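You operate a simulated robot arm through the tools that you are given. There is no shell and no other tool. Be economical: measure what you need, move in short steps, check, and stop when the job is done.

You are at the controls of a simulated robot arm. One attempt, no reset.

Task
Strip the bare pallet: free both handled arms, casting and peg onto the short steel shelf.
Fine: take the peg that stands in the pallet; the other peg stays.

Only the result counts: the job must be done as asked and must still hold three seconds after the hand-in. Knocking over, shifting, dropping, spilling or breaking anything else fails it.

Robot
A 7-joint arm with a two-finger parallel gripper, fixed in place. Base frame: the origin is at the foot of the arm, x ahead of it, y to its left, z up. Readings come in mm, degrees, newtons and seconds.
Its first joint turns from -66.0 to 66.0 degrees. Payload 2.4 kg.
The TCP is the grasp point between the finger pads, 30 mm short of the fingertips. In the tool frame z runs along the fingers and y along their closing line. The gripper opens to 94 mm. The fingers are 28 mm wide and 10 mm thick; the gripper's body (50 by 96 mm) begins 55 mm behind the TCP.
Orientation is told as [roll, pitch, yaw] about the base's x, y, z axes, in that order, counted from this pose: with the fingers straight down and closing along the base's y, the tool's x points along the base's -x, its y along +y and its z along -z.

Tools
- The arm moves only by the tool nudge_tool. Its arguments are lists of equal length, an entry for each row: "turn": the turn, a rotation vector about the tool's x, y, z in degrees, a list of three; "linear": the shift along the tool's x, y, z in mm, a list of three; "fingers": the gripper command, from -1 (shut) to 1 (fully open), values between in proportion. In form: {"turn": [[rx, ry, rz], ...], "linear": [[x, y, z], ...], "fingers": [fingers, ...]}. A call has 1 to 12 rows; each row shifts and turns the commanded pose from where the row before left it, along the tool's axes as they then stand. Each row takes 0.2 s and may step no farther than 50 mm and 8.6 degrees from the row before; otherwise, or with a gripper value out of range, the whole call is refused. Where a pose cannot be reached the arm comes as near as it can. A force on the tool above 40 N (or 10 N above the force at the start of the call, whichever is more), or a blocked arm, ends the call early, and 0.2 s more pass. The fingers move at their own pace (about 153 mm/s each) and stop on an object; they squeeze with about 22 N. The grip force told is the motor's: it shows also when the fingers shut on nothing. Time passes only in rows, and 0.2 s behind the last, so rows that do not move let the fingers close. The reply holds the time, the measured pose of the TCP, the force on the tool along the base axes, the opening and the grip force, in the units named above and with some noise.
- Cameras (640 x 400 px; columns grow to the right, rows downward): "scene" is fixed at [69.4, 484.1, 1436.6]; the picture's right is [-0.49, -0.87, 0.00], its down [-0.60, 0.34, -0.73] and it looks along [0.63, -0.36, -0.69] (base axes); focal length 308 px, centre (320, 200). "wrist" rides on the gripper at [-37, 0, -58] in the tool frame; the picture's right is [0.00, -1.00, 0.00], its down [0.97, 0.00, -0.24] and it looks along [0.24, 0.00, 0.97] (tool axes); focal length 218 px, centre (320, 200). There is no depth. A picture from a camera that has moved, and an enlarged one, comes with that camera's place and axes in the base frame and with its lens. The place of the scene camera against the robot may be out by one fixed shift of up to 25 mm in any direction.
- snapshot(camera): a new picture of that camera. The clock stands still meanwhile.
- close_up(camera, box): a new picture of the part [left, top, right, bottom] of that camera's present view, enlarged. The clock stands still meanwhile.
- finish_job(): hands the job in; it is judged then, once.

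Work in short steps. Places have to be worked out from the pictures, the camera data and where the tool is seen: move nearer, look again, correct. Check each grasp and each placing, and mend what went wrong. You have 120 turns and 84 pictures in all, those below and enlarged ones among them. Open the gripper and draw the arm clear of the work before you hand the job in, unless the task says otherwise; then end with one line.

The tools are called as a command line: name --argument value ..., lists and objects as JSON in quotes. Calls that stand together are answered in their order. nudge_tool: Moves the arm, as the interface text tells. Its arguments: {"type":"object","properties":{"turn":{"type":"array","items":{"type":"array","items":{"type":"number"}}},"linear":{"type":"array","items":{"type":"array","items":{"type":"number"}}},"fingers":{"type":"array","items":{"type":"number"}}},"required":["turn","linear","fingers"]} The other tools are called the same way: snapshot (camera) takes a picture; close_up (camera, box) takes an enlarged picture of a part of a camera's view; finish_job () hands the job in.

At the start:

```text
time: 0.0
tool_pos: [317.7, 211.4, 1130.4]
ee_rot: [0.1, 0.0, 0.0]
force: [0.1, -1.1, 0.5]
gripper_width: 93.8
grasp_force: 0.0
```

scene: 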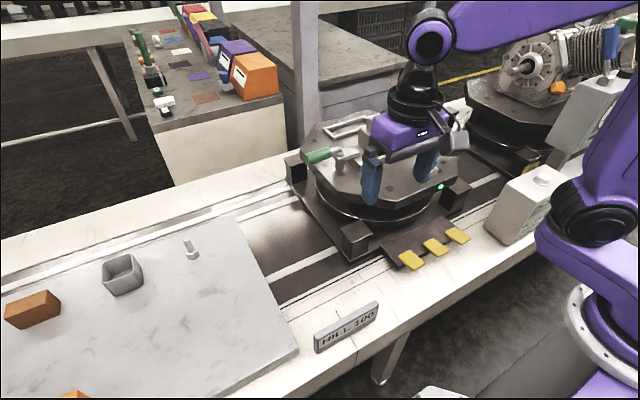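
wrist: 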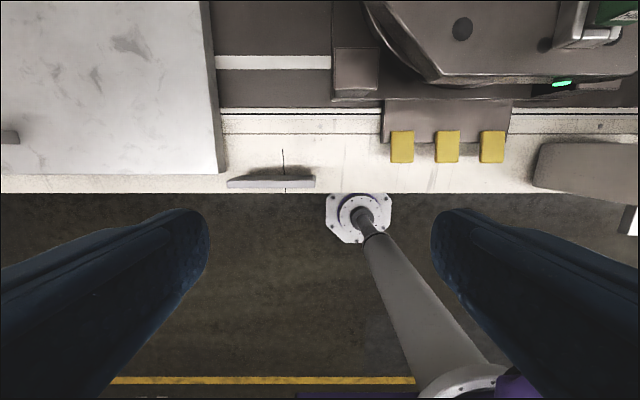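

I'll look at the scene in detail first: the pallet on the right with a toggle clamp, and the shelf candidates.

close_up --camera "scene" --box '[270, 80, 510, 280]'

close_up --camera "scene" --box '[0, 200, 300, 400]'

close_up --camera "scene" --box '[110, 0, 310, 130]'

```text
2.00 times, centred on (390, 180) of scene
camera zoom: at [69.4, 484.1, 1436.6], right [-0.49, -0.87, 0.0], down [-0.6, 0.34, -0.73], along [0.63, -0.36, -0.69], focal length 616 px, centre (180, 240)
```

zoom: 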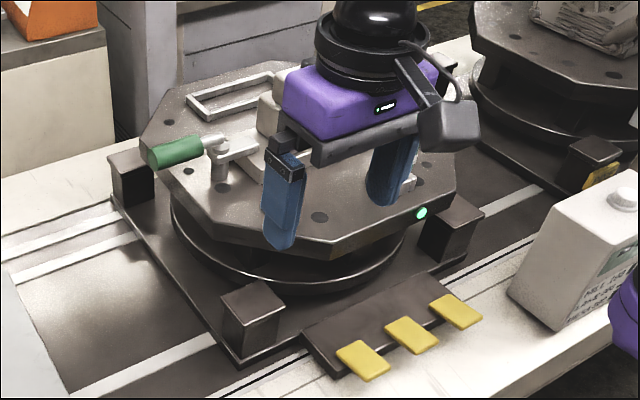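

```text
2.00 times, centred on (150, 300) of scene
camera zoom: at [69.4, 484.1, 1436.6], right [-0.49, -0.87, 0.0], down [-0.6, 0.34, -0.73], along [0.63, -0.36, -0.69], focal length 616 px, centre (660, 0)
```

zoom: 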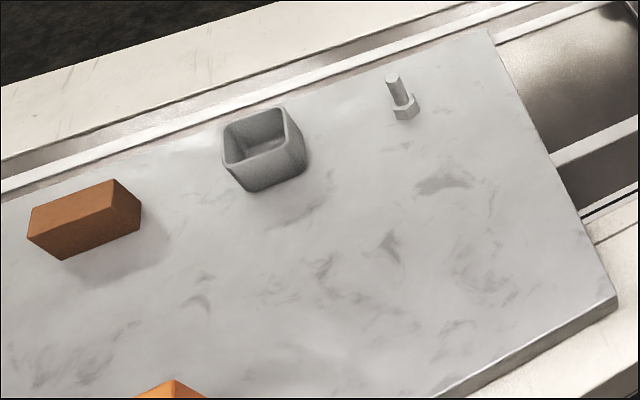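

```text
3.08 times, centred on (210, 65) of scene
camera zoom: at [69.4, 484.1, 1436.6], right [-0.49, -0.87, 0.0], down [-0.6, 0.34, -0.73], along [0.63, -0.36, -0.69], focal length 948 px, centre (658, 615)
```

zoom: 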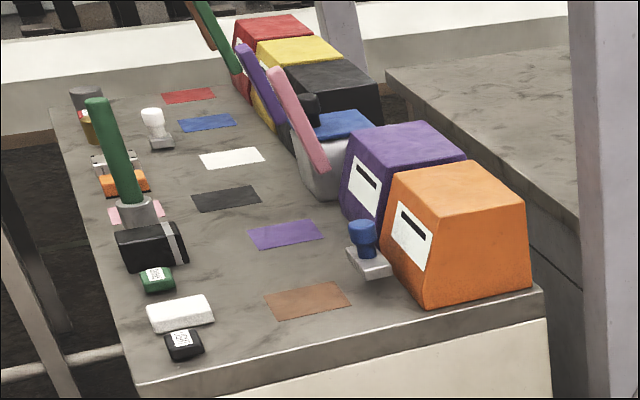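

The gripper hides the pallet from the scene camera. I'll move above the pallet at a safe height and look down.

nudge_tool --turn '[[0, 0, 0], [0, 0, 0], [0, 0, 0], [0, 0, 0], [0, 0, 0], [0, 0, 0]]' --linear '[[-32, -35, 0], [-32, -35, 0], [-32, -35, 0], [-32, -35, 0], [-32, -35, 0], [-32, -35, 0]]' --fingers '[1, 1, 1, 1, 1, 1]'

snapshot --camera "wrist"

snapshot --camera "scene"

```text
time: 1.4
tool_pos: [505.7, 2.4, 1131.8]
ee_rot: [0.0, 0.0, 0.0]
force: [-0.4, 1.3, -0.9]
gripper_width: 94.1
grasp_force: 0.0
```

```text
78 pictures are left
camera wrist: at [542.7, 1.7, 1189.0], right [0.0, -1.0, 0.0], down [-0.97, 0.0, 0.24], along [-0.24, 0.0, -0.97], focal length 218 px, centre (320, 200)
```

wrist: 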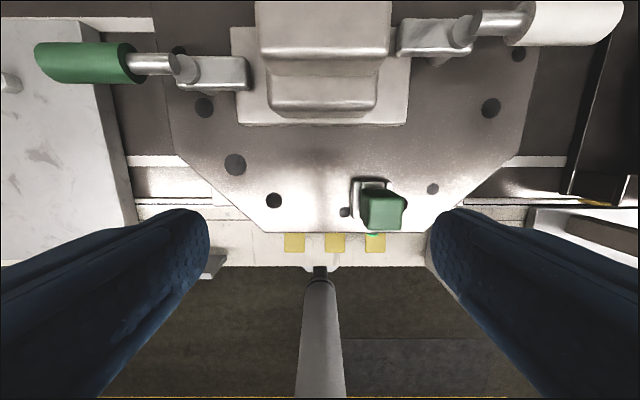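

```text
77 pictures are left
```

scene: 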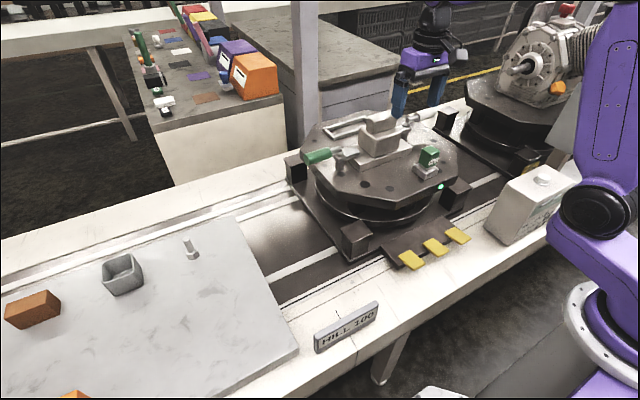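

Now the pallet shows: green-handled clamp, white-handled clamp, casting between, green block near side. Zooming in.

close_up --camera "scene" --box '[290, 90, 470, 210]'

close_up --camera "wrist" --box '[160, 0, 640, 260]'

```text
3.33 times, centred on (380, 150) of scene
camera zoom: at [69.3, 484.1, 1436.6], right [-0.49, -0.87, 0.0], down [-0.6, 0.34, -0.73], along [0.63, -0.36, -0.69], focal length 1027 px, centre (120, 367)
```

zoom: 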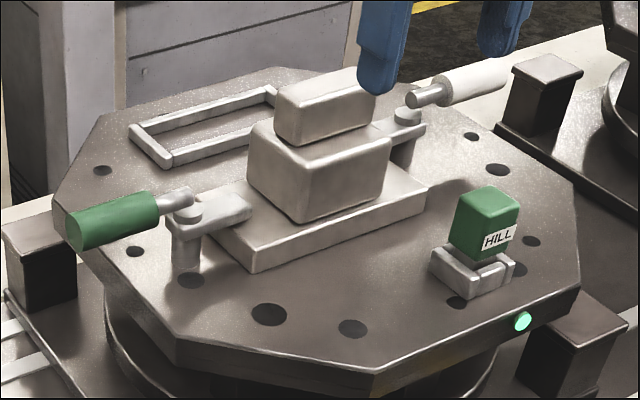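

```text
1.33 times, centred on (400, 130) of wrist
camera zoom: at [542.7, 1.7, 1189.0], right [0.0, -1.0, 0.0], down [-0.97, 0.0, 0.24], along [-0.24, 0.0, -0.97], focal length 291 px, centre (213, 293)
```

zoom: 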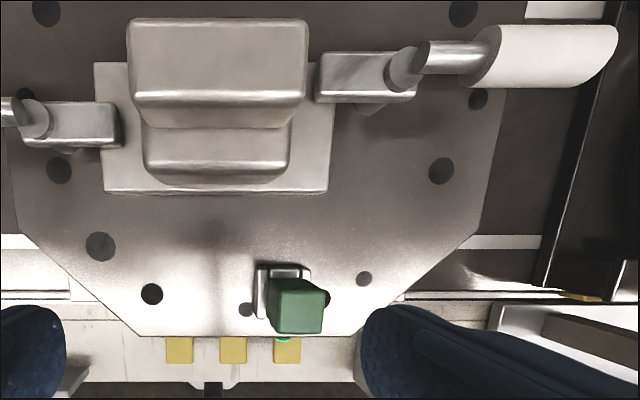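

I need to identify the "short steel shelf". I'll look over the right side at height, then the left.

nudge_tool --turn '[[0, 0, 0], [0, 0, 0], [0, 0, 0], [0, 0, 0], [0, 0, 0], [0, 0, 0]]' --linear '[[0, -45, 0], [0, -45, 0], [0, -45, 0], [0, -45, 0], [0, -45, 0], [0, -45, 0]]' --fingers '[1, 1, 1, 1, 1, 1]'

snapshot --camera "wrist"

nudge_tool --turn '[[0, 0, 0], [0, 0, 0], [0, 0, 0], [0, 0, 0], [0, 0, 0], [0, 0, 0], [0, 0, 0], [0, 0, 0], [0, 0, 0], [0, 0, 0], [0, 0, 0], [0, 0, 0]]' --linear '[[0, 48, 0], [0, 48, 0], [0, 48, 0], [0, 48, 0], [0, 48, 0], [0, 48, 0], [0, 48, 0], [0, 48, 0], [0, 48, 0], [0, 48, 0], [0, 48, 0], [0, 48, 0]]' --fingers '[1, 1, 1, 1, 1, 1, 1, 1, 1, 1, 1, 1]'

snapshot --camera "wrist"

```text
time: 2.8
tool_pos: [508.9, -270.8, 1130.6]
ee_rot: [0.0, -0.1, 0.0]
force: [-0.8, -0.2, 0.0]
gripper_width: 94.3
grasp_force: 0.0
```

```text
74 pictures are left
camera wrist: at [546.1, -270.5, 1188.6], right [0.0, -1.0, 0.0], down [-0.97, 0.0, 0.24], along [-0.24, 0.0, -0.97], focal length 218 px, centre (320, 200)
```

wrist: 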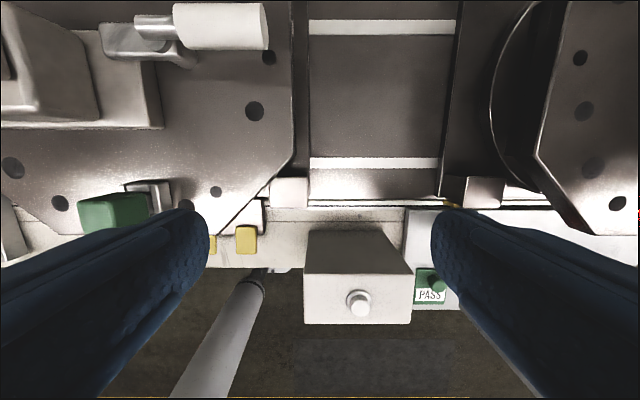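

```text
time: 5.4
tool_pos: [511.8, 308.9, 1131.6]
ee_rot: [0.1, 0.0, -0.1]
force: [-0.2, 0.0, -0.5]
gripper_width: 94.0
grasp_force: 0.1
```

```text
73 pictures are left
camera wrist: at [548.7, 308.5, 1189.3], right [0.0, -1.0, 0.0], down [-0.97, 0.0, 0.24], along [-0.24, 0.0, -0.97], focal length 218 px, centre (320, 200)
```

wrist: 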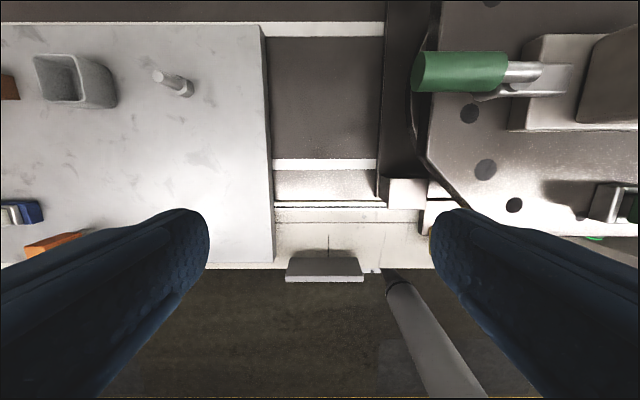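

The pale plate left of the pallet looks like the shelf (with the other peg on it). Next I check the pallet's far side for a standing peg.

nudge_tool --turn '[[0, 0, 0], [0, 0, 0], [0, 0, 0], [0, 0, 0], [0, 0, 0], [0, 0, 0], [0, 0, 0]]' --linear '[[-15, -43, 0], [-15, -43, 0], [-15, -43, 0], [-15, -43, 0], [-15, -43, 0], [-15, -43, 0], [-15, -43, 0]]' --fingers '[1, 1, 1, 1, 1, 1, 1]'

snapshot --camera "wrist"

```text
time: 7.0
tool_pos: [613.3, 8.6, 1127.6]
ee_rot: [0.0, 0.0, 0.0]
force: [-0.2, 0.0, 0.0]
gripper_width: 94.0
grasp_force: 0.0
```

```text
72 pictures are left
camera wrist: at [649.3, 9.1, 1185.8], right [0.0, -1.0, 0.0], down [-0.97, 0.0, 0.24], along [-0.24, 0.0, -0.97], focal length 218 px, centre (320, 200)
```

wrist: 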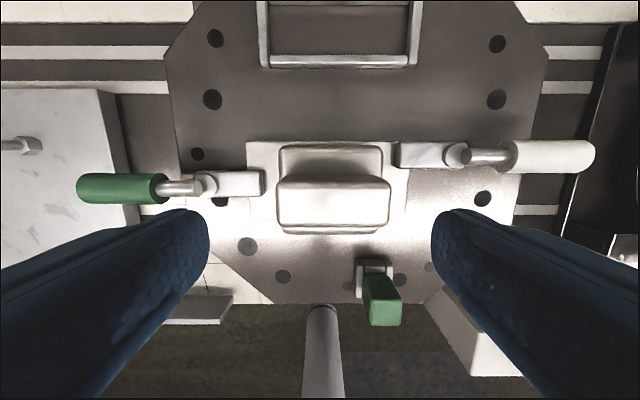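

close_up --camera "wrist" --box '[170, 100, 570, 340]'

close_up --camera "scene" --box '[350, 100, 470, 200]'

```text
1.60 times, centred on (370, 220) of wrist
camera zoom: at [649.3, 9.1, 1185.8], right [0.0, -1.0, 0.0], down [-0.97, 0.0, 0.24], along [-0.24, 0.0, -0.97], focal length 349 px, centre (240, 168)
```

zoom: 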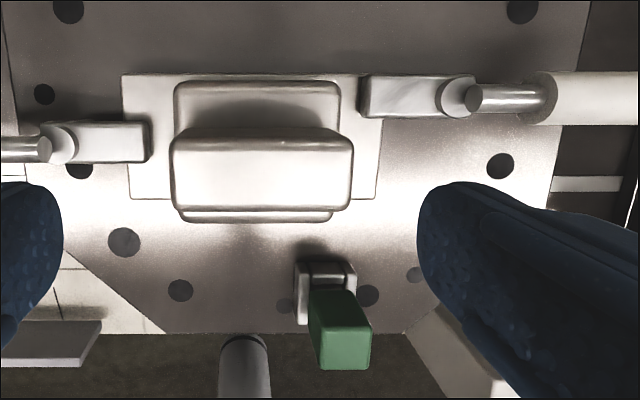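

```text
4.00 times, centred on (410, 150) of scene
camera zoom: at [69.3, 484.2, 1436.6], right [-0.49, -0.87, 0.0], down [-0.6, 0.34, -0.73], along [0.63, -0.36, -0.69], focal length 1232 px, centre (-40, 400)
```

zoom: 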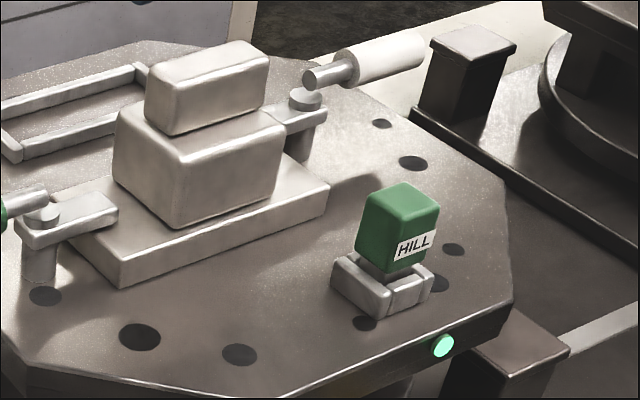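

The peg is the green HILL block in the square socket. From the two wrist views: green handle centre ≈(611,195,984) with pivot (612,125), and white handle ≈(644,-207) with pivot (644,-133). Pallet top is z≈924, peg top ≈(486,-57,1000), casting top ≈1045. I move above the green handle and turn the gripper 90°.

nudge_tool --turn '[[0, 0, 0], [0, 0, 0], [0, 0, 0], [0, 0, 0]]' --linear '[[0, 46, 0], [0, 46, 0], [0, 46, 0], [0, 46, 0]]' --fingers '[1, 1, 1, 1]'

nudge_tool --turn '[[0, 0, 8.2], [0, 0, 8.2], [0, 0, 8.2], [0, 0, 8.2], [0, 0, 8.2], [0, 0, 8.2], [0, 0, 8.2], [0, 0, 8.2], [0, 0, 8.2], [0, 0, 8.2], [0, 0, 8]]' --linear '[[0, 0, 0], [0, 0, 0], [0, 0, 0], [0, 0, 0], [0, 0, 0], [0, 0, 0], [0, 0, 0], [0, 0, 0], [0, 0, 0], [0, 0, 0], [0, 0, 0]]' --fingers '[1, 1, 1, 1, 1, 1, 1, 1, 1, 1, 1]'

snapshot --camera "wrist"

```text
time: 8.0
tool_pos: [618.4, 189.2, 1128.4]
ee_rot: [0.0, 0.0, -0.1]
force: [-0.5, -0.9, -0.2]
gripper_width: 93.9
grasp_force: 0.0
```

```text
time: 10.4
tool_pos: [616.9, 189.5, 1130.4]
ee_rot: [0.0, 0.1, -90.2]
force: [-0.8, 0.3, -0.3]
gripper_width: 93.8
grasp_force: 0.0
```

```text
69 pictures are left
camera wrist: at [614.8, 153.2, 1187.1], right [-1.0, 0.0, 0.0], down [0.0, 0.97, 0.24], along [0.0, 0.24, -0.97], focal length 218 px, centre (320, 200)
```

wrist: 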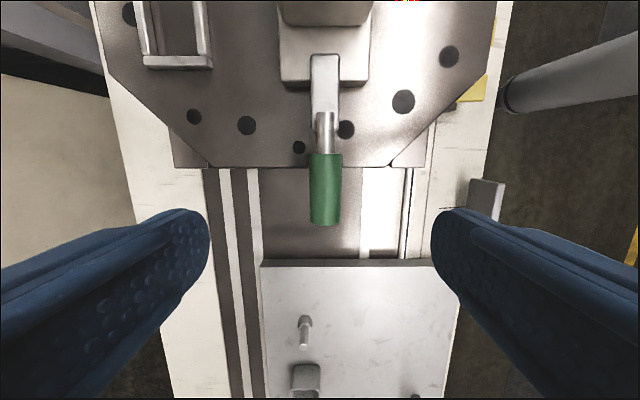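

The handle is centred at x≈610, y≈191, as expected. I descend with the fingers either side of it.

nudge_tool --turn '[[0, 0, 0], [0, 0, 0], [0, 0, 0], [0, 0, 0], [0, 0, 0]]' --linear '[[12, -6, 30], [0, 0, 35], [0, 0, 30], [0, 0, 27], [0, 0, 20]]' --fingers '[1, 1, 1, 1, 1]'

snapshot --camera "wrist"

close_up --camera "scene" --box '[270, 80, 430, 200]'

```text
time: 11.6
tool_pos: [610.4, 201.7, 986.7]
ee_rot: [0.0, -0.1, -90.0]
force: [0.3, -0.1, -0.5]
gripper_width: 93.8
grasp_force: 0.1
```

```text
68 pictures are left
camera wrist: at [610.8, 165.1, 1044.5], right [-1.0, 0.0, 0.0], down [0.0, 0.97, 0.24], along [0.0, 0.24, -0.97], focal length 218 px, centre (320, 200)
```

wrist: 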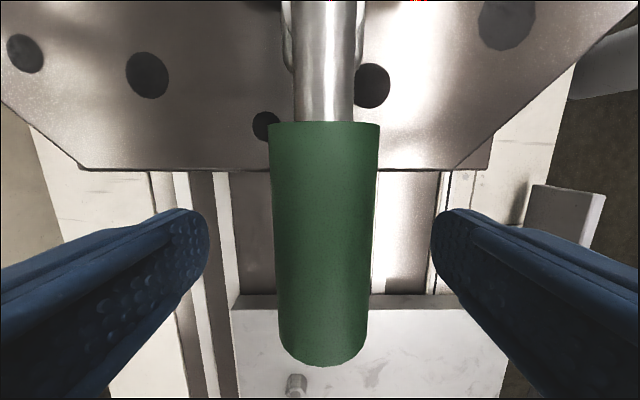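

```text
3.33 times, centred on (350, 140) of scene
camera zoom: at [69.4, 484.1, 1436.6], right [-0.49, -0.87, 0.0], down [-0.6, 0.34, -0.73], along [0.63, -0.36, -0.69], focal length 1027 px, centre (220, 400)
```

zoom: 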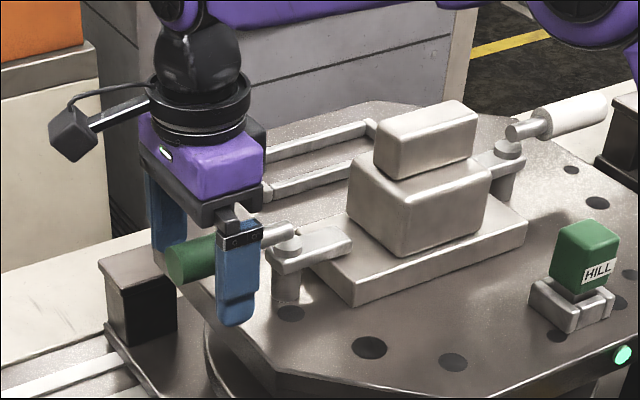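

The fingers straddle the handle well. I close loosely and try a small horizontal swing toward the base about the pivot.

nudge_tool --turn '[[0, 0, 0], [0, 0, 0], [0, 0, -7.5], [0, 0, -7.5], [0, 0, 0]]' --linear '[[0, 0, 0], [0, 0, 0], [-0.7, -10, 0], [-0.7, -10, 0], [0, 0, 0]]' --fingers '[-0.25, -0.25, -0.25, -0.25, -0.25]'

snapshot --camera "wrist"

```text
time: 12.8
tool_pos: [590.0, 200.9, 988.2]
ee_rot: [0.2, 0.0, -74.9]
force: [2.4, -0.4, 2.0]
gripper_width: 37.2
grasp_force: 2.2
```

```text
66 pictures are left
camera wrist: at [599.5, 165.0, 1045.9], right [-0.97, -0.26, 0.0], down [-0.25, 0.94, 0.24], along [-0.06, 0.23, -0.97], focal length 218 px, centre (320, 200)
```

wrist: 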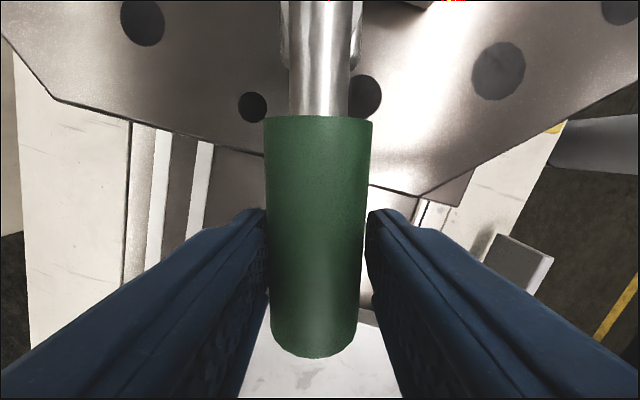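

The arm swings freely about the vertical post with very low force. I continue the swing to about 90°.

nudge_tool --turn '[[0, 0, -7.5], [0, 0, -7.5], [0, 0, -7.5], [0, 0, -7.5], [0, 0, -7.5], [0, 0, -7.5], [0, 0, -7.5], [0, 0, -7.5], [0, 0, -7.5], [0, 0, 0]]' --linear '[[-0.7, -10, 0], [-0.7, -10, 0], [-0.7, -10, 0], [-0.7, -10, 0], [-0.7, -10, 0], [-0.7, -10, 0], [-0.7, -10, 0], [-0.7, -10, 0], [-0.7, -10, 0], [0, 0, 0]]' --fingers '[-0.25, -0.25, -0.25, -0.25, -0.25, -0.25, -0.25, -0.25, -0.25, -0.25]'

close_up --camera "scene" --box '[270, 80, 470, 205]'

```text
time: 15.0
tool_pos: [535.6, 135.4, 988.3]
ee_rot: [0.0, -0.1, -7.5]
force: [2.7, 6.9, 0.1]
gripper_width: 39.7
grasp_force: 3.7
```

```text
3.20 times, centred on (370, 142) of scene
camera zoom: at [69.4, 484.3, 1436.5], right [-0.49, -0.87, 0.0], down [-0.6, 0.34, -0.73], along [0.63, -0.36, -0.69], focal length 986 px, centre (160, 384)
```

zoom: 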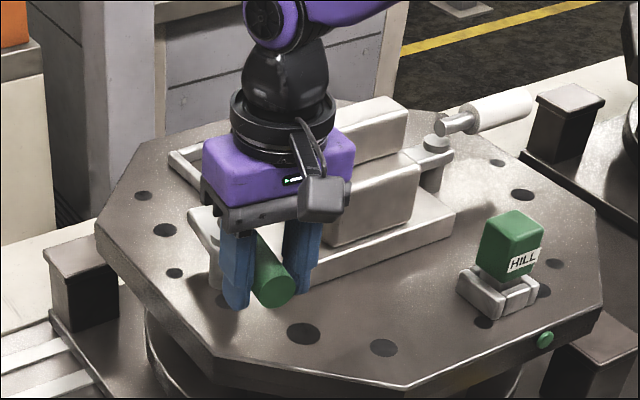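

Swung about 82°. One more small step, then release and rise.

nudge_tool --turn '[[0, 0, -7.5], [0, 0, 0], [0, 0, 0], [0, 0, 0], [0, 0, 0], [0, 0, 0], [0, 0, 0], [0, 0, 0]]' --linear '[[-0.7, -10, 0], [0, 0, 0], [0, 0, 0], [0, 0, -30], [0, 0, -30], [0, 0, -30], [0, 0, -30], [0, 0, -20]]' --fingers '[-0.25, 0.2, 0.2, 0.2, 0.2, 0.2, 0.5, 1]'

nudge_tool --turn '[[0, 0, 0], [0, 0, 0], [0, 0, 0], [0, 0, 0], [0, 0, 0], [0, 0, 0], [0, 0, 0]]' --linear '[[0, -45, 0], [0, -45, 0], [-12, -45, 0], [-12, -45, 0], [-12, -45, 0], [-12, -45, 0], [-12, -45, 0]]' --fingers '[1, 1, 1, 1, 1, 1, 1]'

snapshot --camera "wrist"

close_up --camera "scene" --box '[270, 80, 470, 205]'

```text
time: 16.8
tool_pos: [531.7, 123.8, 1130.1]
ee_rot: [0.0, 0.1, 0.1]
force: [0.9, -1.1, 0.4]
gripper_width: 93.6
grasp_force: 0.1
```

```text
time: 18.4
tool_pos: [592.1, -188.1, 1124.8]
ee_rot: [0.0, 0.0, 0.1]
force: [-0.1, 0.1, 0.0]
gripper_width: 94.0
grasp_force: 0.0
```

```text
64 pictures are left
camera wrist: at [629.4, -189.0, 1183.1], right [0.0, -1.0, 0.0], down [-0.97, 0.0, 0.24], along [-0.24, 0.0, -0.97], focal length 218 px, centre (320, 200)
```

wrist: 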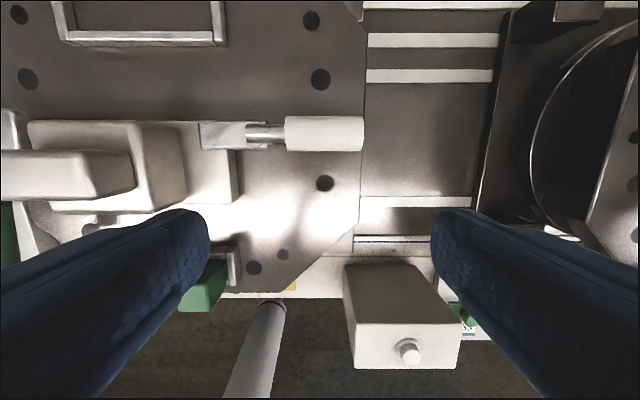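

```text
3.20 times, centred on (370, 142) of scene
camera zoom: at [69.3, 484.2, 1436.6], right [-0.49, -0.87, 0.0], down [-0.6, 0.34, -0.73], along [0.63, -0.36, -0.69], focal length 986 px, centre (160, 384)
```

zoom: 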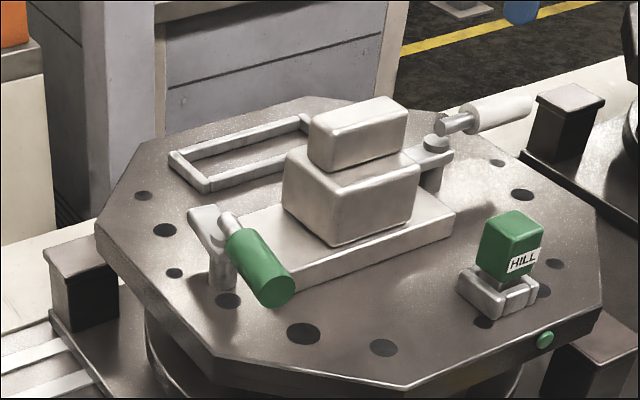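

Green clamp is open and stays. White handle centre is ≈(640,-193), pivot ≈(640,-130). I rotate the gripper the other way and position over it.

nudge_tool --turn '[[0, 0, -8.2], [0, 0, -8.2], [0, 0, -8.2], [0, 0, -8.2], [0, 0, -8.2], [0, 0, -8.2], [0, 0, -8.2], [0, 0, -8.2], [0, 0, -8.2], [0, 0, -8.2], [0, 0, -8]]' --linear '[[0, 0, 0], [0, 0, 0], [0, 0, 0], [0, 0, 0], [0, 0, 0], [0, 0, 0], [0, 0, 0], [0, 0, 0], [0, 0, 0], [0, 0, 0], [0, 0, 0]]' --fingers '[1, 1, 1, 1, 1, 1, 1, 1, 1, 1, 1]'

nudge_tool --turn '[[0, 0, 0], [0, 0, 0], [0, 0, 0], [0, 0, 0]]' --linear '[[8, -24, 0], [8, -24, 30], [0, 0, 30], [0, 0, 20]]' --fingers '[1, 1, 1, 1]'

snapshot --camera "wrist"

```text
time: 20.8
tool_pos: [592.5, -190.4, 1129.2]
ee_rot: [-0.1, 0.0, 90.2]
force: [0.0, 0.1, 0.0]
gripper_width: 93.9
grasp_force: 0.1
```

```text
time: 21.8
tool_pos: [637.5, -203.2, 1045.6]
ee_rot: [0.0, 0.1, 90.0]
force: [-0.1, 0.3, 0.0]
gripper_width: 94.2
grasp_force: 0.1
out of reach, approached as far as the arm can: row 2
```

```text
62 pictures are left
camera wrist: at [637.1, -166.4, 1103.6], right [1.0, 0.0, 0.0], down [0.0, -0.97, 0.24], along [0.0, -0.24, -0.97], focal length 218 px, centre (320, 200)
```

wrist: 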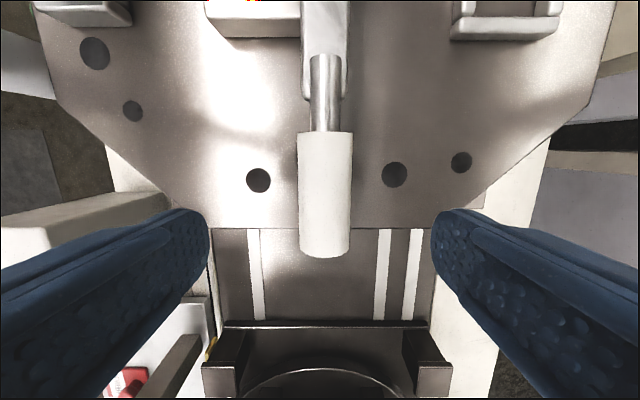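

Aligned (handle x≈640). Descending, then loose-closing and a first swing step.

nudge_tool --turn '[[0, 0, 0], [0, 0, 0], [0, 0, 0], [0, 0, 0], [0, 0, 0]]' --linear '[[0, -1, 25], [0, -1, 20], [0, 0, 14], [0, 0, 0], [0, 0, 0]]' --fingers '[1, 1, 1, -0.25, -0.25]'

snapshot --camera "wrist"

```text
time: 23.0
tool_pos: [639.6, -203.0, 988.0]
ee_rot: [0.0, -0.1, 90.0]
force: [0.2, -1.1, 0.5]
gripper_width: 35.4
grasp_force: 0.0
```

```text
61 pictures are left
camera wrist: at [639.5, -165.6, 1045.2], right [1.0, 0.0, 0.0], down [0.0, -0.97, 0.24], along [0.0, -0.24, -0.97], focal length 218 px, centre (320, 200)
```

wrist: 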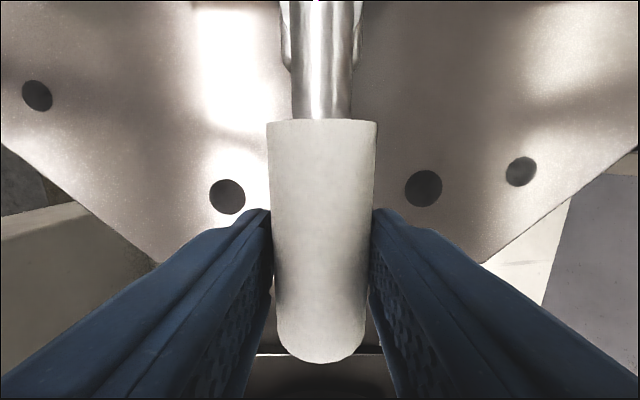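

The handle is straddled. I swing it clockwise toward the base, about 90°.

nudge_tool --turn '[[0, 0, 7.5], [0, 0, 7.5], [0, 0, 7.5], [0, 0, 0]]' --linear '[[-0.6, 9.7, 0], [-0.6, 9.7, 0], [-0.6, 9.7, 0], [0, 0, 0]]' --fingers '[-0.25, -0.25, -0.25, -0.25]'

nudge_tool --turn '[[0, 0, 7.5], [0, 0, 7.5], [0, 0, 7.5], [0, 0, 7.5], [0, 0, 7.5], [0, 0, 7.5], [0, 0, 7.5], [0, 0, 7.5], [0, 0, 7.5], [0, 0, 0]]' --linear '[[-0.6, 9.7, 0], [-0.6, 9.7, 0], [-0.6, 9.7, 0], [-0.6, 9.7, 0], [-0.6, 9.7, 0], [-0.6, 9.7, 0], [-0.6, 9.7, 0], [-0.6, 9.7, 0], [-0.6, 9.7, 0], [0, 0, 0]]' --fingers '[-0.25, -0.25, -0.25, -0.25, -0.25, -0.25, -0.25, -0.25, -0.25, -0.25]'

close_up --camera "scene" --box '[270, 80, 470, 205]'

```text
time: 24.0
tool_pos: [610.1, -201.3, 988.5]
ee_rot: [-0.1, 0.0, 67.4]
force: [4.5, 0.0, 1.3]
gripper_width: 36.9
grasp_force: 1.3
```

```text
time: 26.2
tool_pos: [565.7, -132.2, 990.8]
ee_rot: [-0.2, -0.2, -0.1]
force: [8.6, -20.7, 3.5]
gripper_width: 46.8
grasp_force: 9.6
```

```text
3.20 times, centred on (370, 142) of scene
camera zoom: at [69.6, 483.5, 1436.8], right [-0.49, -0.87, 0.0], down [-0.6, 0.34, -0.73], along [0.63, -0.36, -0.69], focal length 986 px, centre (160, 384)
```

zoom: 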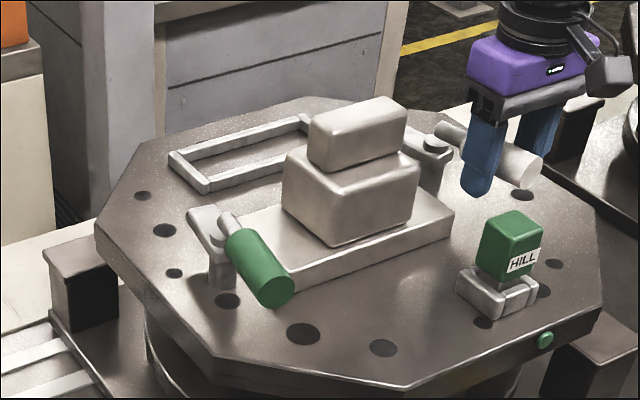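

Force rose to 20 N sideways: possibly an end stop. Check by wrist camera.

snapshot --camera "wrist"

```text
59 pictures are left
camera wrist: at [602.3, -132.6, 1047.9], right [0.0, -1.0, 0.0], down [-0.97, 0.0, 0.24], along [-0.24, 0.0, -0.97], focal length 218 px, centre (320, 200)
```

wrist: 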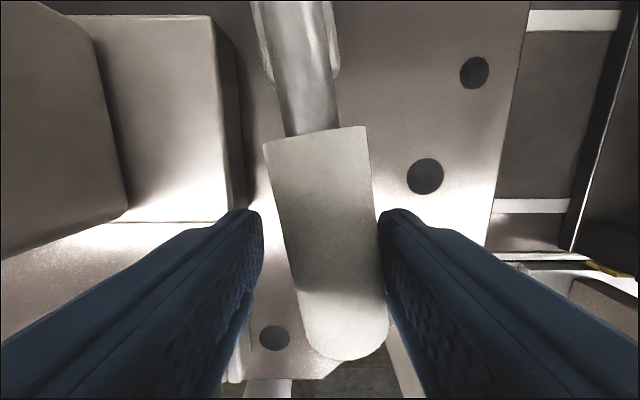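

Swung about 77° to what seems a stop; I release and check whether the arm tip is clear of the casting's flange.

nudge_tool --turn '[[0, 0, 0], [0, 0, 0], [0, 0, 0], [0, 0, 0], [0, 0, 0], [0, 0, 0], [0, 0, 0]]' --linear '[[0, -4, 0], [0, -3, 0], [0, 0, 0], [0, 0, -40], [0, 0, -40], [0, 0, -40], [0, 0, -20]]' --fingers '[0, 0.2, 0.2, 0.2, 0.2, 0.5, 1]'

nudge_tool --turn '[[0, 0, 0], [0, 0, 0], [0, 0, 0], [0, 0, 0]]' --linear '[[-12, 35, 0], [-12, 35, 0], [-12, 35, 0], [-12, 35, 0]]' --fingers '[1, 1, 1, 1]'

snapshot --camera "wrist"

close_up --camera "wrist" --box '[170, 100, 490, 300]'

```text
time: 27.8
tool_pos: [564.8, -136.9, 1128.4]
ee_rot: [0.0, 0.0, 0.0]
force: [0.8, -0.6, 0.5]
gripper_width: 93.9
grasp_force: 0.2
```

```text
time: 28.8
tool_pos: [609.9, -0.1, 1127.4]
ee_rot: [0.0, 0.0, -0.1]
force: [0.2, 0.8, 1.1]
gripper_width: 94.0
grasp_force: 0.1
```

```text
58 pictures are left
camera wrist: at [646.7, 0.7, 1184.2], right [0.0, -1.0, 0.0], down [-0.97, 0.0, 0.24], along [-0.24, 0.0, -0.97], focal length 218 px, centre (320, 200)
```

wrist: 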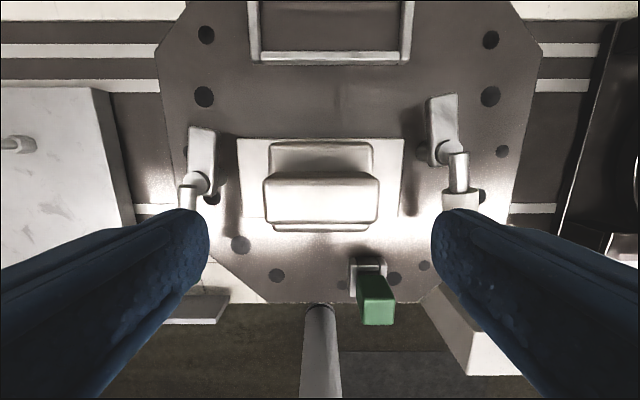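

```text
2.00 times, centred on (330, 200) of wrist
camera zoom: at [646.7, 0.7, 1184.2], right [0.0, -1.0, 0.0], down [-0.97, 0.0, 0.24], along [-0.24, 0.0, -0.97], focal length 436 px, centre (300, 200)
```

zoom: 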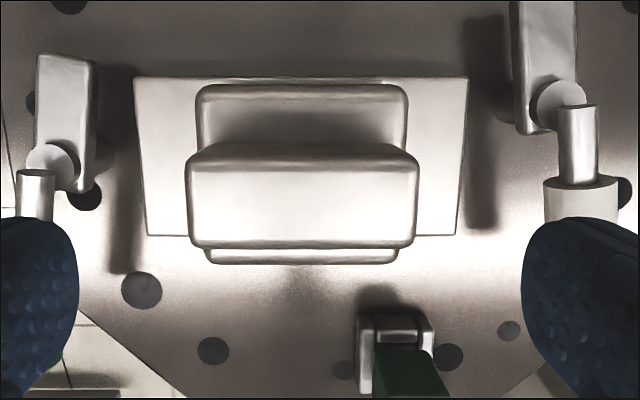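

Both arms are clear of the casting. Casting top block: centre ≈(613,0), about 77 mm in y by 33 mm in x; flange spans x 566–655, y ±88. I turn to yaw −90 and descend to grip the top block across x.

nudge_tool --turn '[[0, 0, 8.2], [0, 0, 8.2], [0, 0, 8.2], [0, 0, 8.2], [0, 0, 8.2], [0, 0, 8.2], [0, 0, 8.2], [0, 0, 8.2], [0, 0, 8.2], [0, 0, 8.2], [0, 0, 8]]' --linear '[[0, 0, 0], [0, 0, 0], [0, 0, 0], [0, 0, 0], [0, 0, 0], [0, 0, 0], [0, 0, 0], [0, 0, 0], [0, 0, 0], [0, 0, 0], [0, 0, 0]]' --fingers '[1, 1, 1, 1, 1, 1, 1, 1, 1, 1, 1]'

snapshot --camera "wrist"

```text
time: 31.2
tool_pos: [611.6, 3.7, 1128.4]
ee_rot: [0.0, 0.1, -90.2]
force: [0.0, 0.3, 0.0]
gripper_width: 94.2
grasp_force: 0.1
```

```text
56 pictures are left
camera wrist: at [612.1, -34.2, 1185.9], right [-1.0, 0.0, 0.0], down [0.0, 0.97, 0.24], along [0.0, 0.24, -0.97], focal length 218 px, centre (320, 200)
```

wrist: 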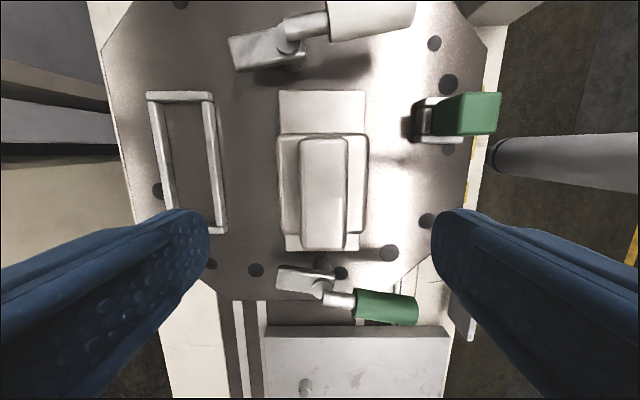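

The top block is ~31 mm wide centred at x≈610, y≈-2. Descending to TCP z≈1036.

nudge_tool --turn '[[0, 0, 0], [0, 0, 0], [0, 0, 0], [0, 0, 0], [0, 0, 0], [0, 0, 0], [0, 0, 0]]' --linear '[[-5, -1.5, 30], [0, 0, 30], [0, 0, 20], [0, 0, 12], [0, 0, 0], [0, 0, 0], [0, 0, 0]]' --fingers '[1, 1, 1, 1, -1, -1, -1]'

snapshot --camera "wrist"

close_up --camera "scene" --box '[290, 50, 470, 180]'

```text
time: 32.8
tool_pos: [610.2, -1.7, 1036.4]
ee_rot: [-0.1, 0.1, -90.0]
force: [-4.4, -1.0, 1.0]
gripper_width: 38.3
grasp_force: 22.4
```

```text
55 pictures are left
camera wrist: at [610.8, -39.6, 1094.1], right [-1.0, 0.0, 0.0], down [0.0, 0.97, 0.24], along [0.0, 0.24, -0.97], focal length 218 px, centre (320, 200)
```

wrist: 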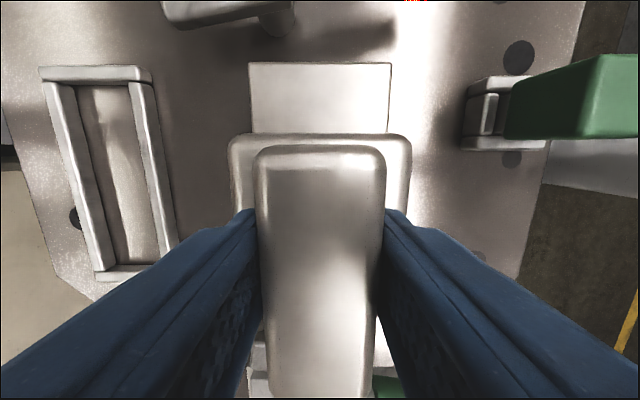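

```text
3.08 times, centred on (380, 115) of scene
camera zoom: at [69.2, 484.1, 1436.6], right [-0.49, -0.87, 0.0], down [-0.6, 0.34, -0.73], along [0.63, -0.36, -0.69], focal length 948 px, centre (135, 462)
```

zoom: 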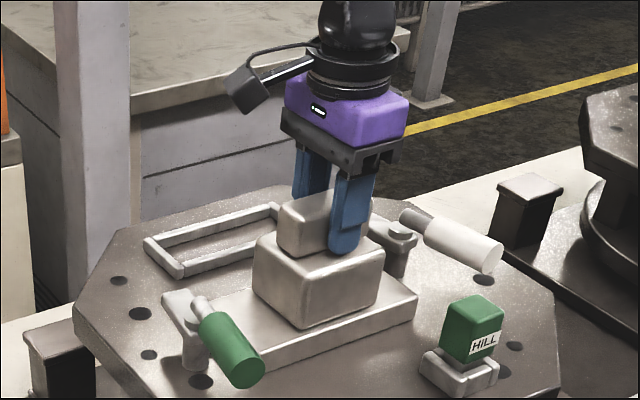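

Firm grip on the top block (38 mm). Lift gently first and check force.

nudge_tool --turn '[[0, 0, 0], [0, 0, 0], [0, 0, 0], [0, 0, 0]]' --linear '[[0, 0, -8], [0, 0, -8], [0, 0, -12], [0, 0, -12]]' --fingers '[-1, -1, -1, -1]'

close_up --camera "scene" --box '[290, 50, 470, 180]'

```text
time: 33.8
tool_pos: [611.0, -2.8, 1075.3]
ee_rot: [-0.1, 0.1, -90.1]
force: [-0.8, 0.8, -11.5]
gripper_width: 38.6
grasp_force: 22.5
```

```text
3.08 times, centred on (380, 115) of scene
camera zoom: at [69.6, 484.1, 1436.6], right [-0.49, -0.87, 0.0], down [-0.6, 0.34, -0.73], along [0.63, -0.36, -0.69], focal length 948 px, centre (135, 462)
```

zoom: 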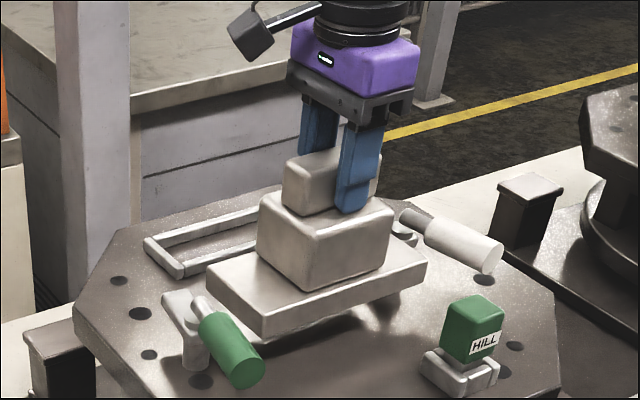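

The casting is up (~1.2 kg). Raise more, retract toward the base, and carry left to over the shelf.

nudge_tool --turn '[[0, 0, 0], [0, 0, 0], [0, 0, 0], [0, 0, 0], [0, 0, 0], [0, 0, 0], [0, 0, 0], [0, 0, 0], [0, 0, 0]]' --linear '[[0, 0, -20], [0, 0, -25], [0, -5, -25], [0, -20, -5], [0, -30, 0], [0, -30, 0], [0, -30, 0], [0, -30, 0], [0, -25, 0]]' --fingers '[-1, -1, -1, -1, -1, -1, -1, -1, -1]'

nudge_tool --turn '[[0, 0, 0], [0, 0, 0], [0, 0, 0], [0, 0, 0], [0, 0, 0], [0, 0, 0], [0, 0, 0], [0, 0, 0], [0, 0, 0], [0, 0, 0], [0, 0, 0], [0, 0, 0]]' --linear '[[20, 0, 0], [40, 0, 0], [42, 0, 0], [42, 0, 0], [42, 0, 0], [42, 0, 0], [42, 0, 0], [42, 0, 0], [42, 0, 0], [42, 0, 0], [42, 0, 0], [30, 0, 0]]' --fingers '[-1, -1, -1, -1, -1, -1, -1, -1, -1, -1, -1, -1]'

snapshot --camera "scene"

snapshot --camera "wrist"

```text
time: 35.8
tool_pos: [442.6, -6.8, 1149.3]
ee_rot: [0.0, 0.0, -89.9]
force: [-1.4, -0.1, -10.4]
gripper_width: 38.5
grasp_force: 22.5
```

```text
time: 38.4
tool_pos: [440.5, 467.0, 1151.0]
ee_rot: [-0.1, -0.2, -90.0]
force: [0.3, -0.6, -10.6]
gripper_width: 38.4
grasp_force: 22.8
```

```text
52 pictures are left
```

scene: 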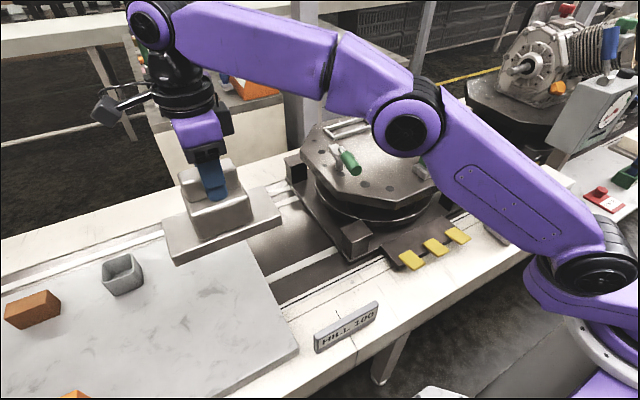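

```text
51 pictures are left
camera wrist: at [439.9, 429.7, 1208.4], right [-1.0, 0.0, 0.0], down [0.0, 0.97, 0.24], along [0.0, 0.24, -0.97], focal length 218 px, centre (320, 200)
```

wrist: 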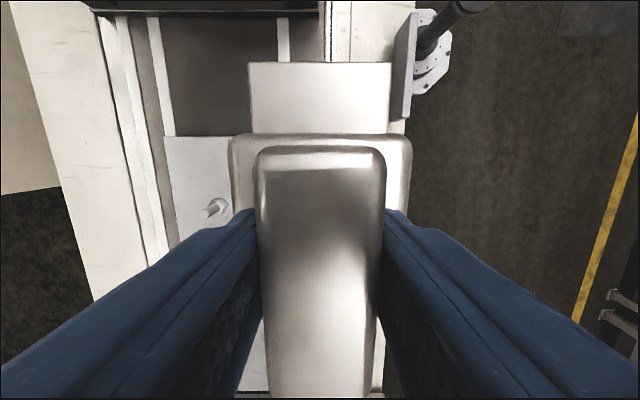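

The casting hangs steady over the shelf. Shelf top seems z≈765–780, right edge y≈412, front edge x≈305. I turn the casting so its long side runs along x, then descend partway and look.

nudge_tool --turn '[[0, 0, -8.2], [0, 0, -8.2], [0, 0, -8.2], [0, 0, -8.2], [0, 0, -8.2], [0, 0, -8.2], [0, 0, -8.2], [0, 0, -8.2], [0, 0, -8.2], [0, 0, -8.2], [0, 0, -8]]' --linear '[[0, 0, 0], [0, 0, 0], [0, 0, 0], [0, 0, 0], [0, 0, 0], [0, 0, 0], [0, 0, 0], [0, 0, 0], [0, 0, 0], [0, 0, 0], [0, 0, 0]]' --fingers '[-1, -1, -1, -1, -1, -1, -1, -1, -1, -1, -1]'

nudge_tool --turn '[[0, 0, 0], [0, 0, 0], [0, 0, 0], [0, 0, 0], [0, 0, 0], [0, 0, 0], [0, 0, 0], [0, 0, 0]]' --linear '[[-5, 7, 20], [-5, 6, 30], [0, 0, 35], [0, 0, 35], [0, 0, 35], [0, 0, 30], [0, 0, 20], [0, 0, 10]]' --fingers '[-1, -1, -1, -1, -1, -1, -1, -1]'

snapshot --camera "scene"

snapshot --camera "wrist"

```text
time: 40.8
tool_pos: [442.7, 464.9, 1151.9]
ee_rot: [0.0, 0.0, 0.2]
force: [-0.7, 0.1, -11.2]
gripper_width: 38.3
grasp_force: 22.1
```

```text
time: 42.6
tool_pos: [451.7, 476.5, 933.9]
ee_rot: [-0.1, 0.0, 0.1]
force: [-0.9, -0.1, -10.6]
gripper_width: 38.4
grasp_force: 22.0
```

```text
50 pictures are left
```

scene: 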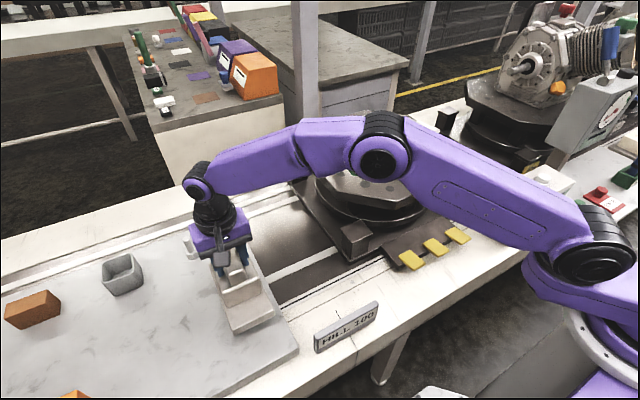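

```text
49 pictures are left
camera wrist: at [488.7, 476.6, 991.4], right [0.0, -1.0, 0.0], down [-0.97, 0.0, 0.24], along [-0.24, 0.0, -0.97], focal length 218 px, centre (320, 200)
```

wrist: 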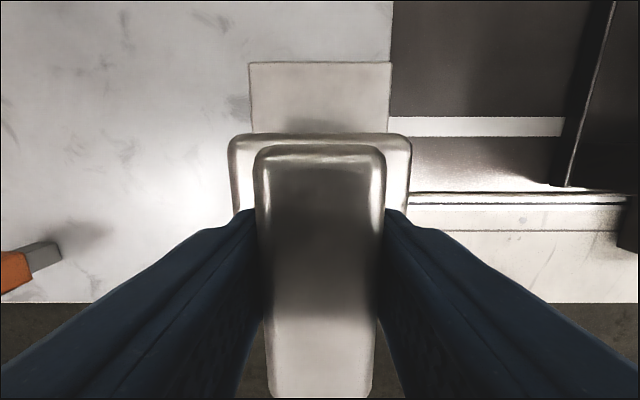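

The casting's right side is ~17 mm inside the shelf edge; I add 8 mm and descend slowly, watching for contact.

nudge_tool --turn '[[0, 0, 0], [0, 0, 0], [0, 0, 0], [0, 0, 0], [0, 0, 0], [0, 0, 0]]' --linear '[[0, 8, 10], [0, 0, 10], [0, 0, 10], [0, 0, 4], [0, 0, 3], [0, 0, 0]]' --fingers '[-1, -1, -1, -1, -1, -1]'

```text
time: 44.0
tool_pos: [453.5, 486.0, 897.2]
ee_rot: [0.1, 0.1, 0.0]
force: [0.0, 0.0, -11.3]
gripper_width: 38.7
grasp_force: 22.0
```

close_up --camera "scene" --box '[170, 200, 330, 350]'

nudge_tool --turn '[[0, 0, 0], [0, 0, 0], [0, 0, 0], [0, 0, 0]]' --linear '[[0, 0, 3], [0, 0, 3], [0, 0, 2], [0, 0, 0]]' --fingers '[-1, -1, -1, -1]'

```text
2.67 times, centred on (250, 275) of scene
camera zoom: at [69.5, 484.3, 1436.5], right [-0.49, -0.87, 0.0], down [-0.6, 0.34, -0.73], along [0.63, -0.36, -0.69], focal length 822 px, centre (507, 0)
```

zoom: 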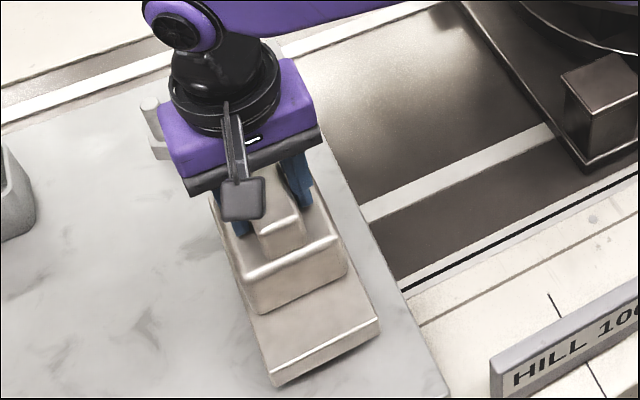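

```text
time: 45.0
tool_pos: [452.0, 486.8, 889.6]
ee_rot: [0.0, 0.0, -0.1]
force: [0.2, 0.3, -10.3]
gripper_width: 38.4
grasp_force: 22.0
```

Still fully carried, just above the shelf. Continue in 2–3 mm steps.

nudge_tool --turn '[[0, 0, 0], [0, 0, 0], [0, 0, 0], [0, 0, 0]]' --linear '[[0, 0, 2], [0, 0, 2], [0, 0, 2], [0, 0, 0]]' --fingers '[-1, -1, -1, -1]'

```text
time: 46.0
tool_pos: [450.4, 486.6, 884.1]
ee_rot: [0.1, 0.0, 0.1]
force: [-0.2, 0.5, -11.0]
gripper_width: 38.5
grasp_force: 22.2
```

nudge_tool --turn '[[0, 0, 0], [0, 0, 0], [0, 0, 0], [0, 0, 0]]' --linear '[[0, 0, 2], [0, 0, 2], [0, 0, 1], [0, 0, 0]]' --fingers '[-1, -1, -1, -1]'

close_up --camera "scene" --box '[210, 250, 310, 350]'

```text
time: 47.0
tool_pos: [450.9, 486.4, 880.8]
ee_rot: [0.1, 0.0, 0.0]
force: [0.3, -0.7, -12.1]
gripper_width: 38.7
grasp_force: 22.1
```

```text
4.00 times, centred on (260, 300) of scene
camera zoom: at [69.5, 484.3, 1436.5], right [-0.49, -0.87, 0.0], down [-0.6, 0.34, -0.73], along [0.63, -0.36, -0.69], focal length 1232 px, centre (560, -200)
```

zoom: 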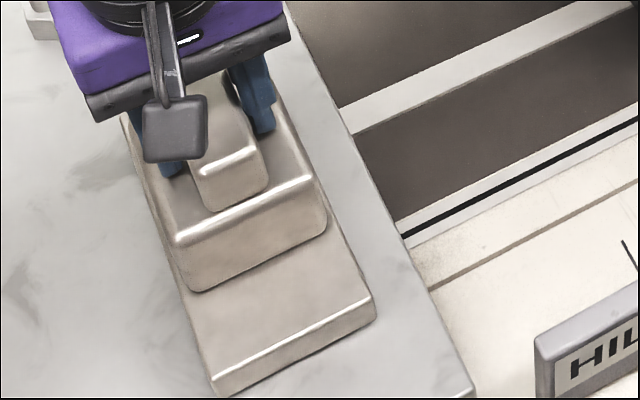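

nudge_tool --turn '[[0, 0, 0], [0, 0, 0], [0, 0, 0], [0, 0, 0], [0, 0, 0]]' --linear '[[0, 0, 2], [0, 0, 2], [0, 0, 2], [0, 0, 2], [0, 0, 0]]' --fingers '[-1, -1, -1, -1, -1]'

```text
time: 48.2
tool_pos: [451.0, 487.9, 874.8]
ee_rot: [0.3, -0.1, 0.0]
force: [-6.8, -2.6, 26.6]
gripper_width: 38.4
grasp_force: 22.1
```

Contact reached (force now upward). I relieve slightly, then open and check.

nudge_tool --turn '[[0, 0, 0], [0, 0, 0], [0, 0, 0], [0, 0, 0], [0, 0, 0]]' --linear '[[0, 0, -1.5], [0, 0, 0], [0, 0, 0], [0, 0, 0], [0, 0, 0]]' --fingers '[-1, -1, 0.1, 0.3, 0.3]'

close_up --camera "scene" --box '[170, 200, 330, 350]'

```text
time: 49.4
tool_pos: [451.8, 486.3, 874.8]
ee_rot: [0.3, -0.1, 0.1]
force: [-2.3, 8.3, 22.6]
gripper_width: 55.9
grasp_force: 0.1
```

```text
2.67 times, centred on (250, 275) of scene
camera zoom: at [68.9, 484.0, 1436.6], right [-0.49, -0.87, 0.0], down [-0.6, 0.34, -0.73], along [0.63, -0.36, -0.69], focal length 822 px, centre (507, 0)
```

zoom: 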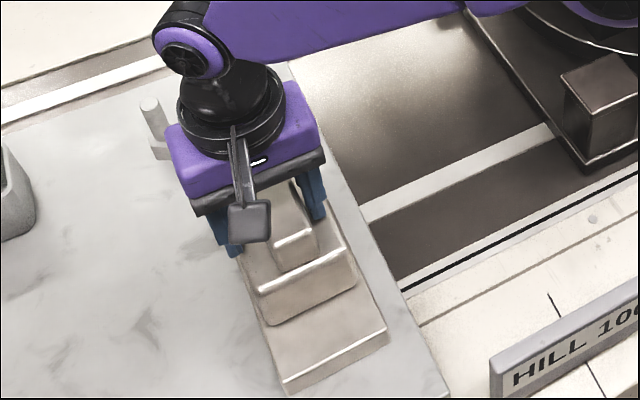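

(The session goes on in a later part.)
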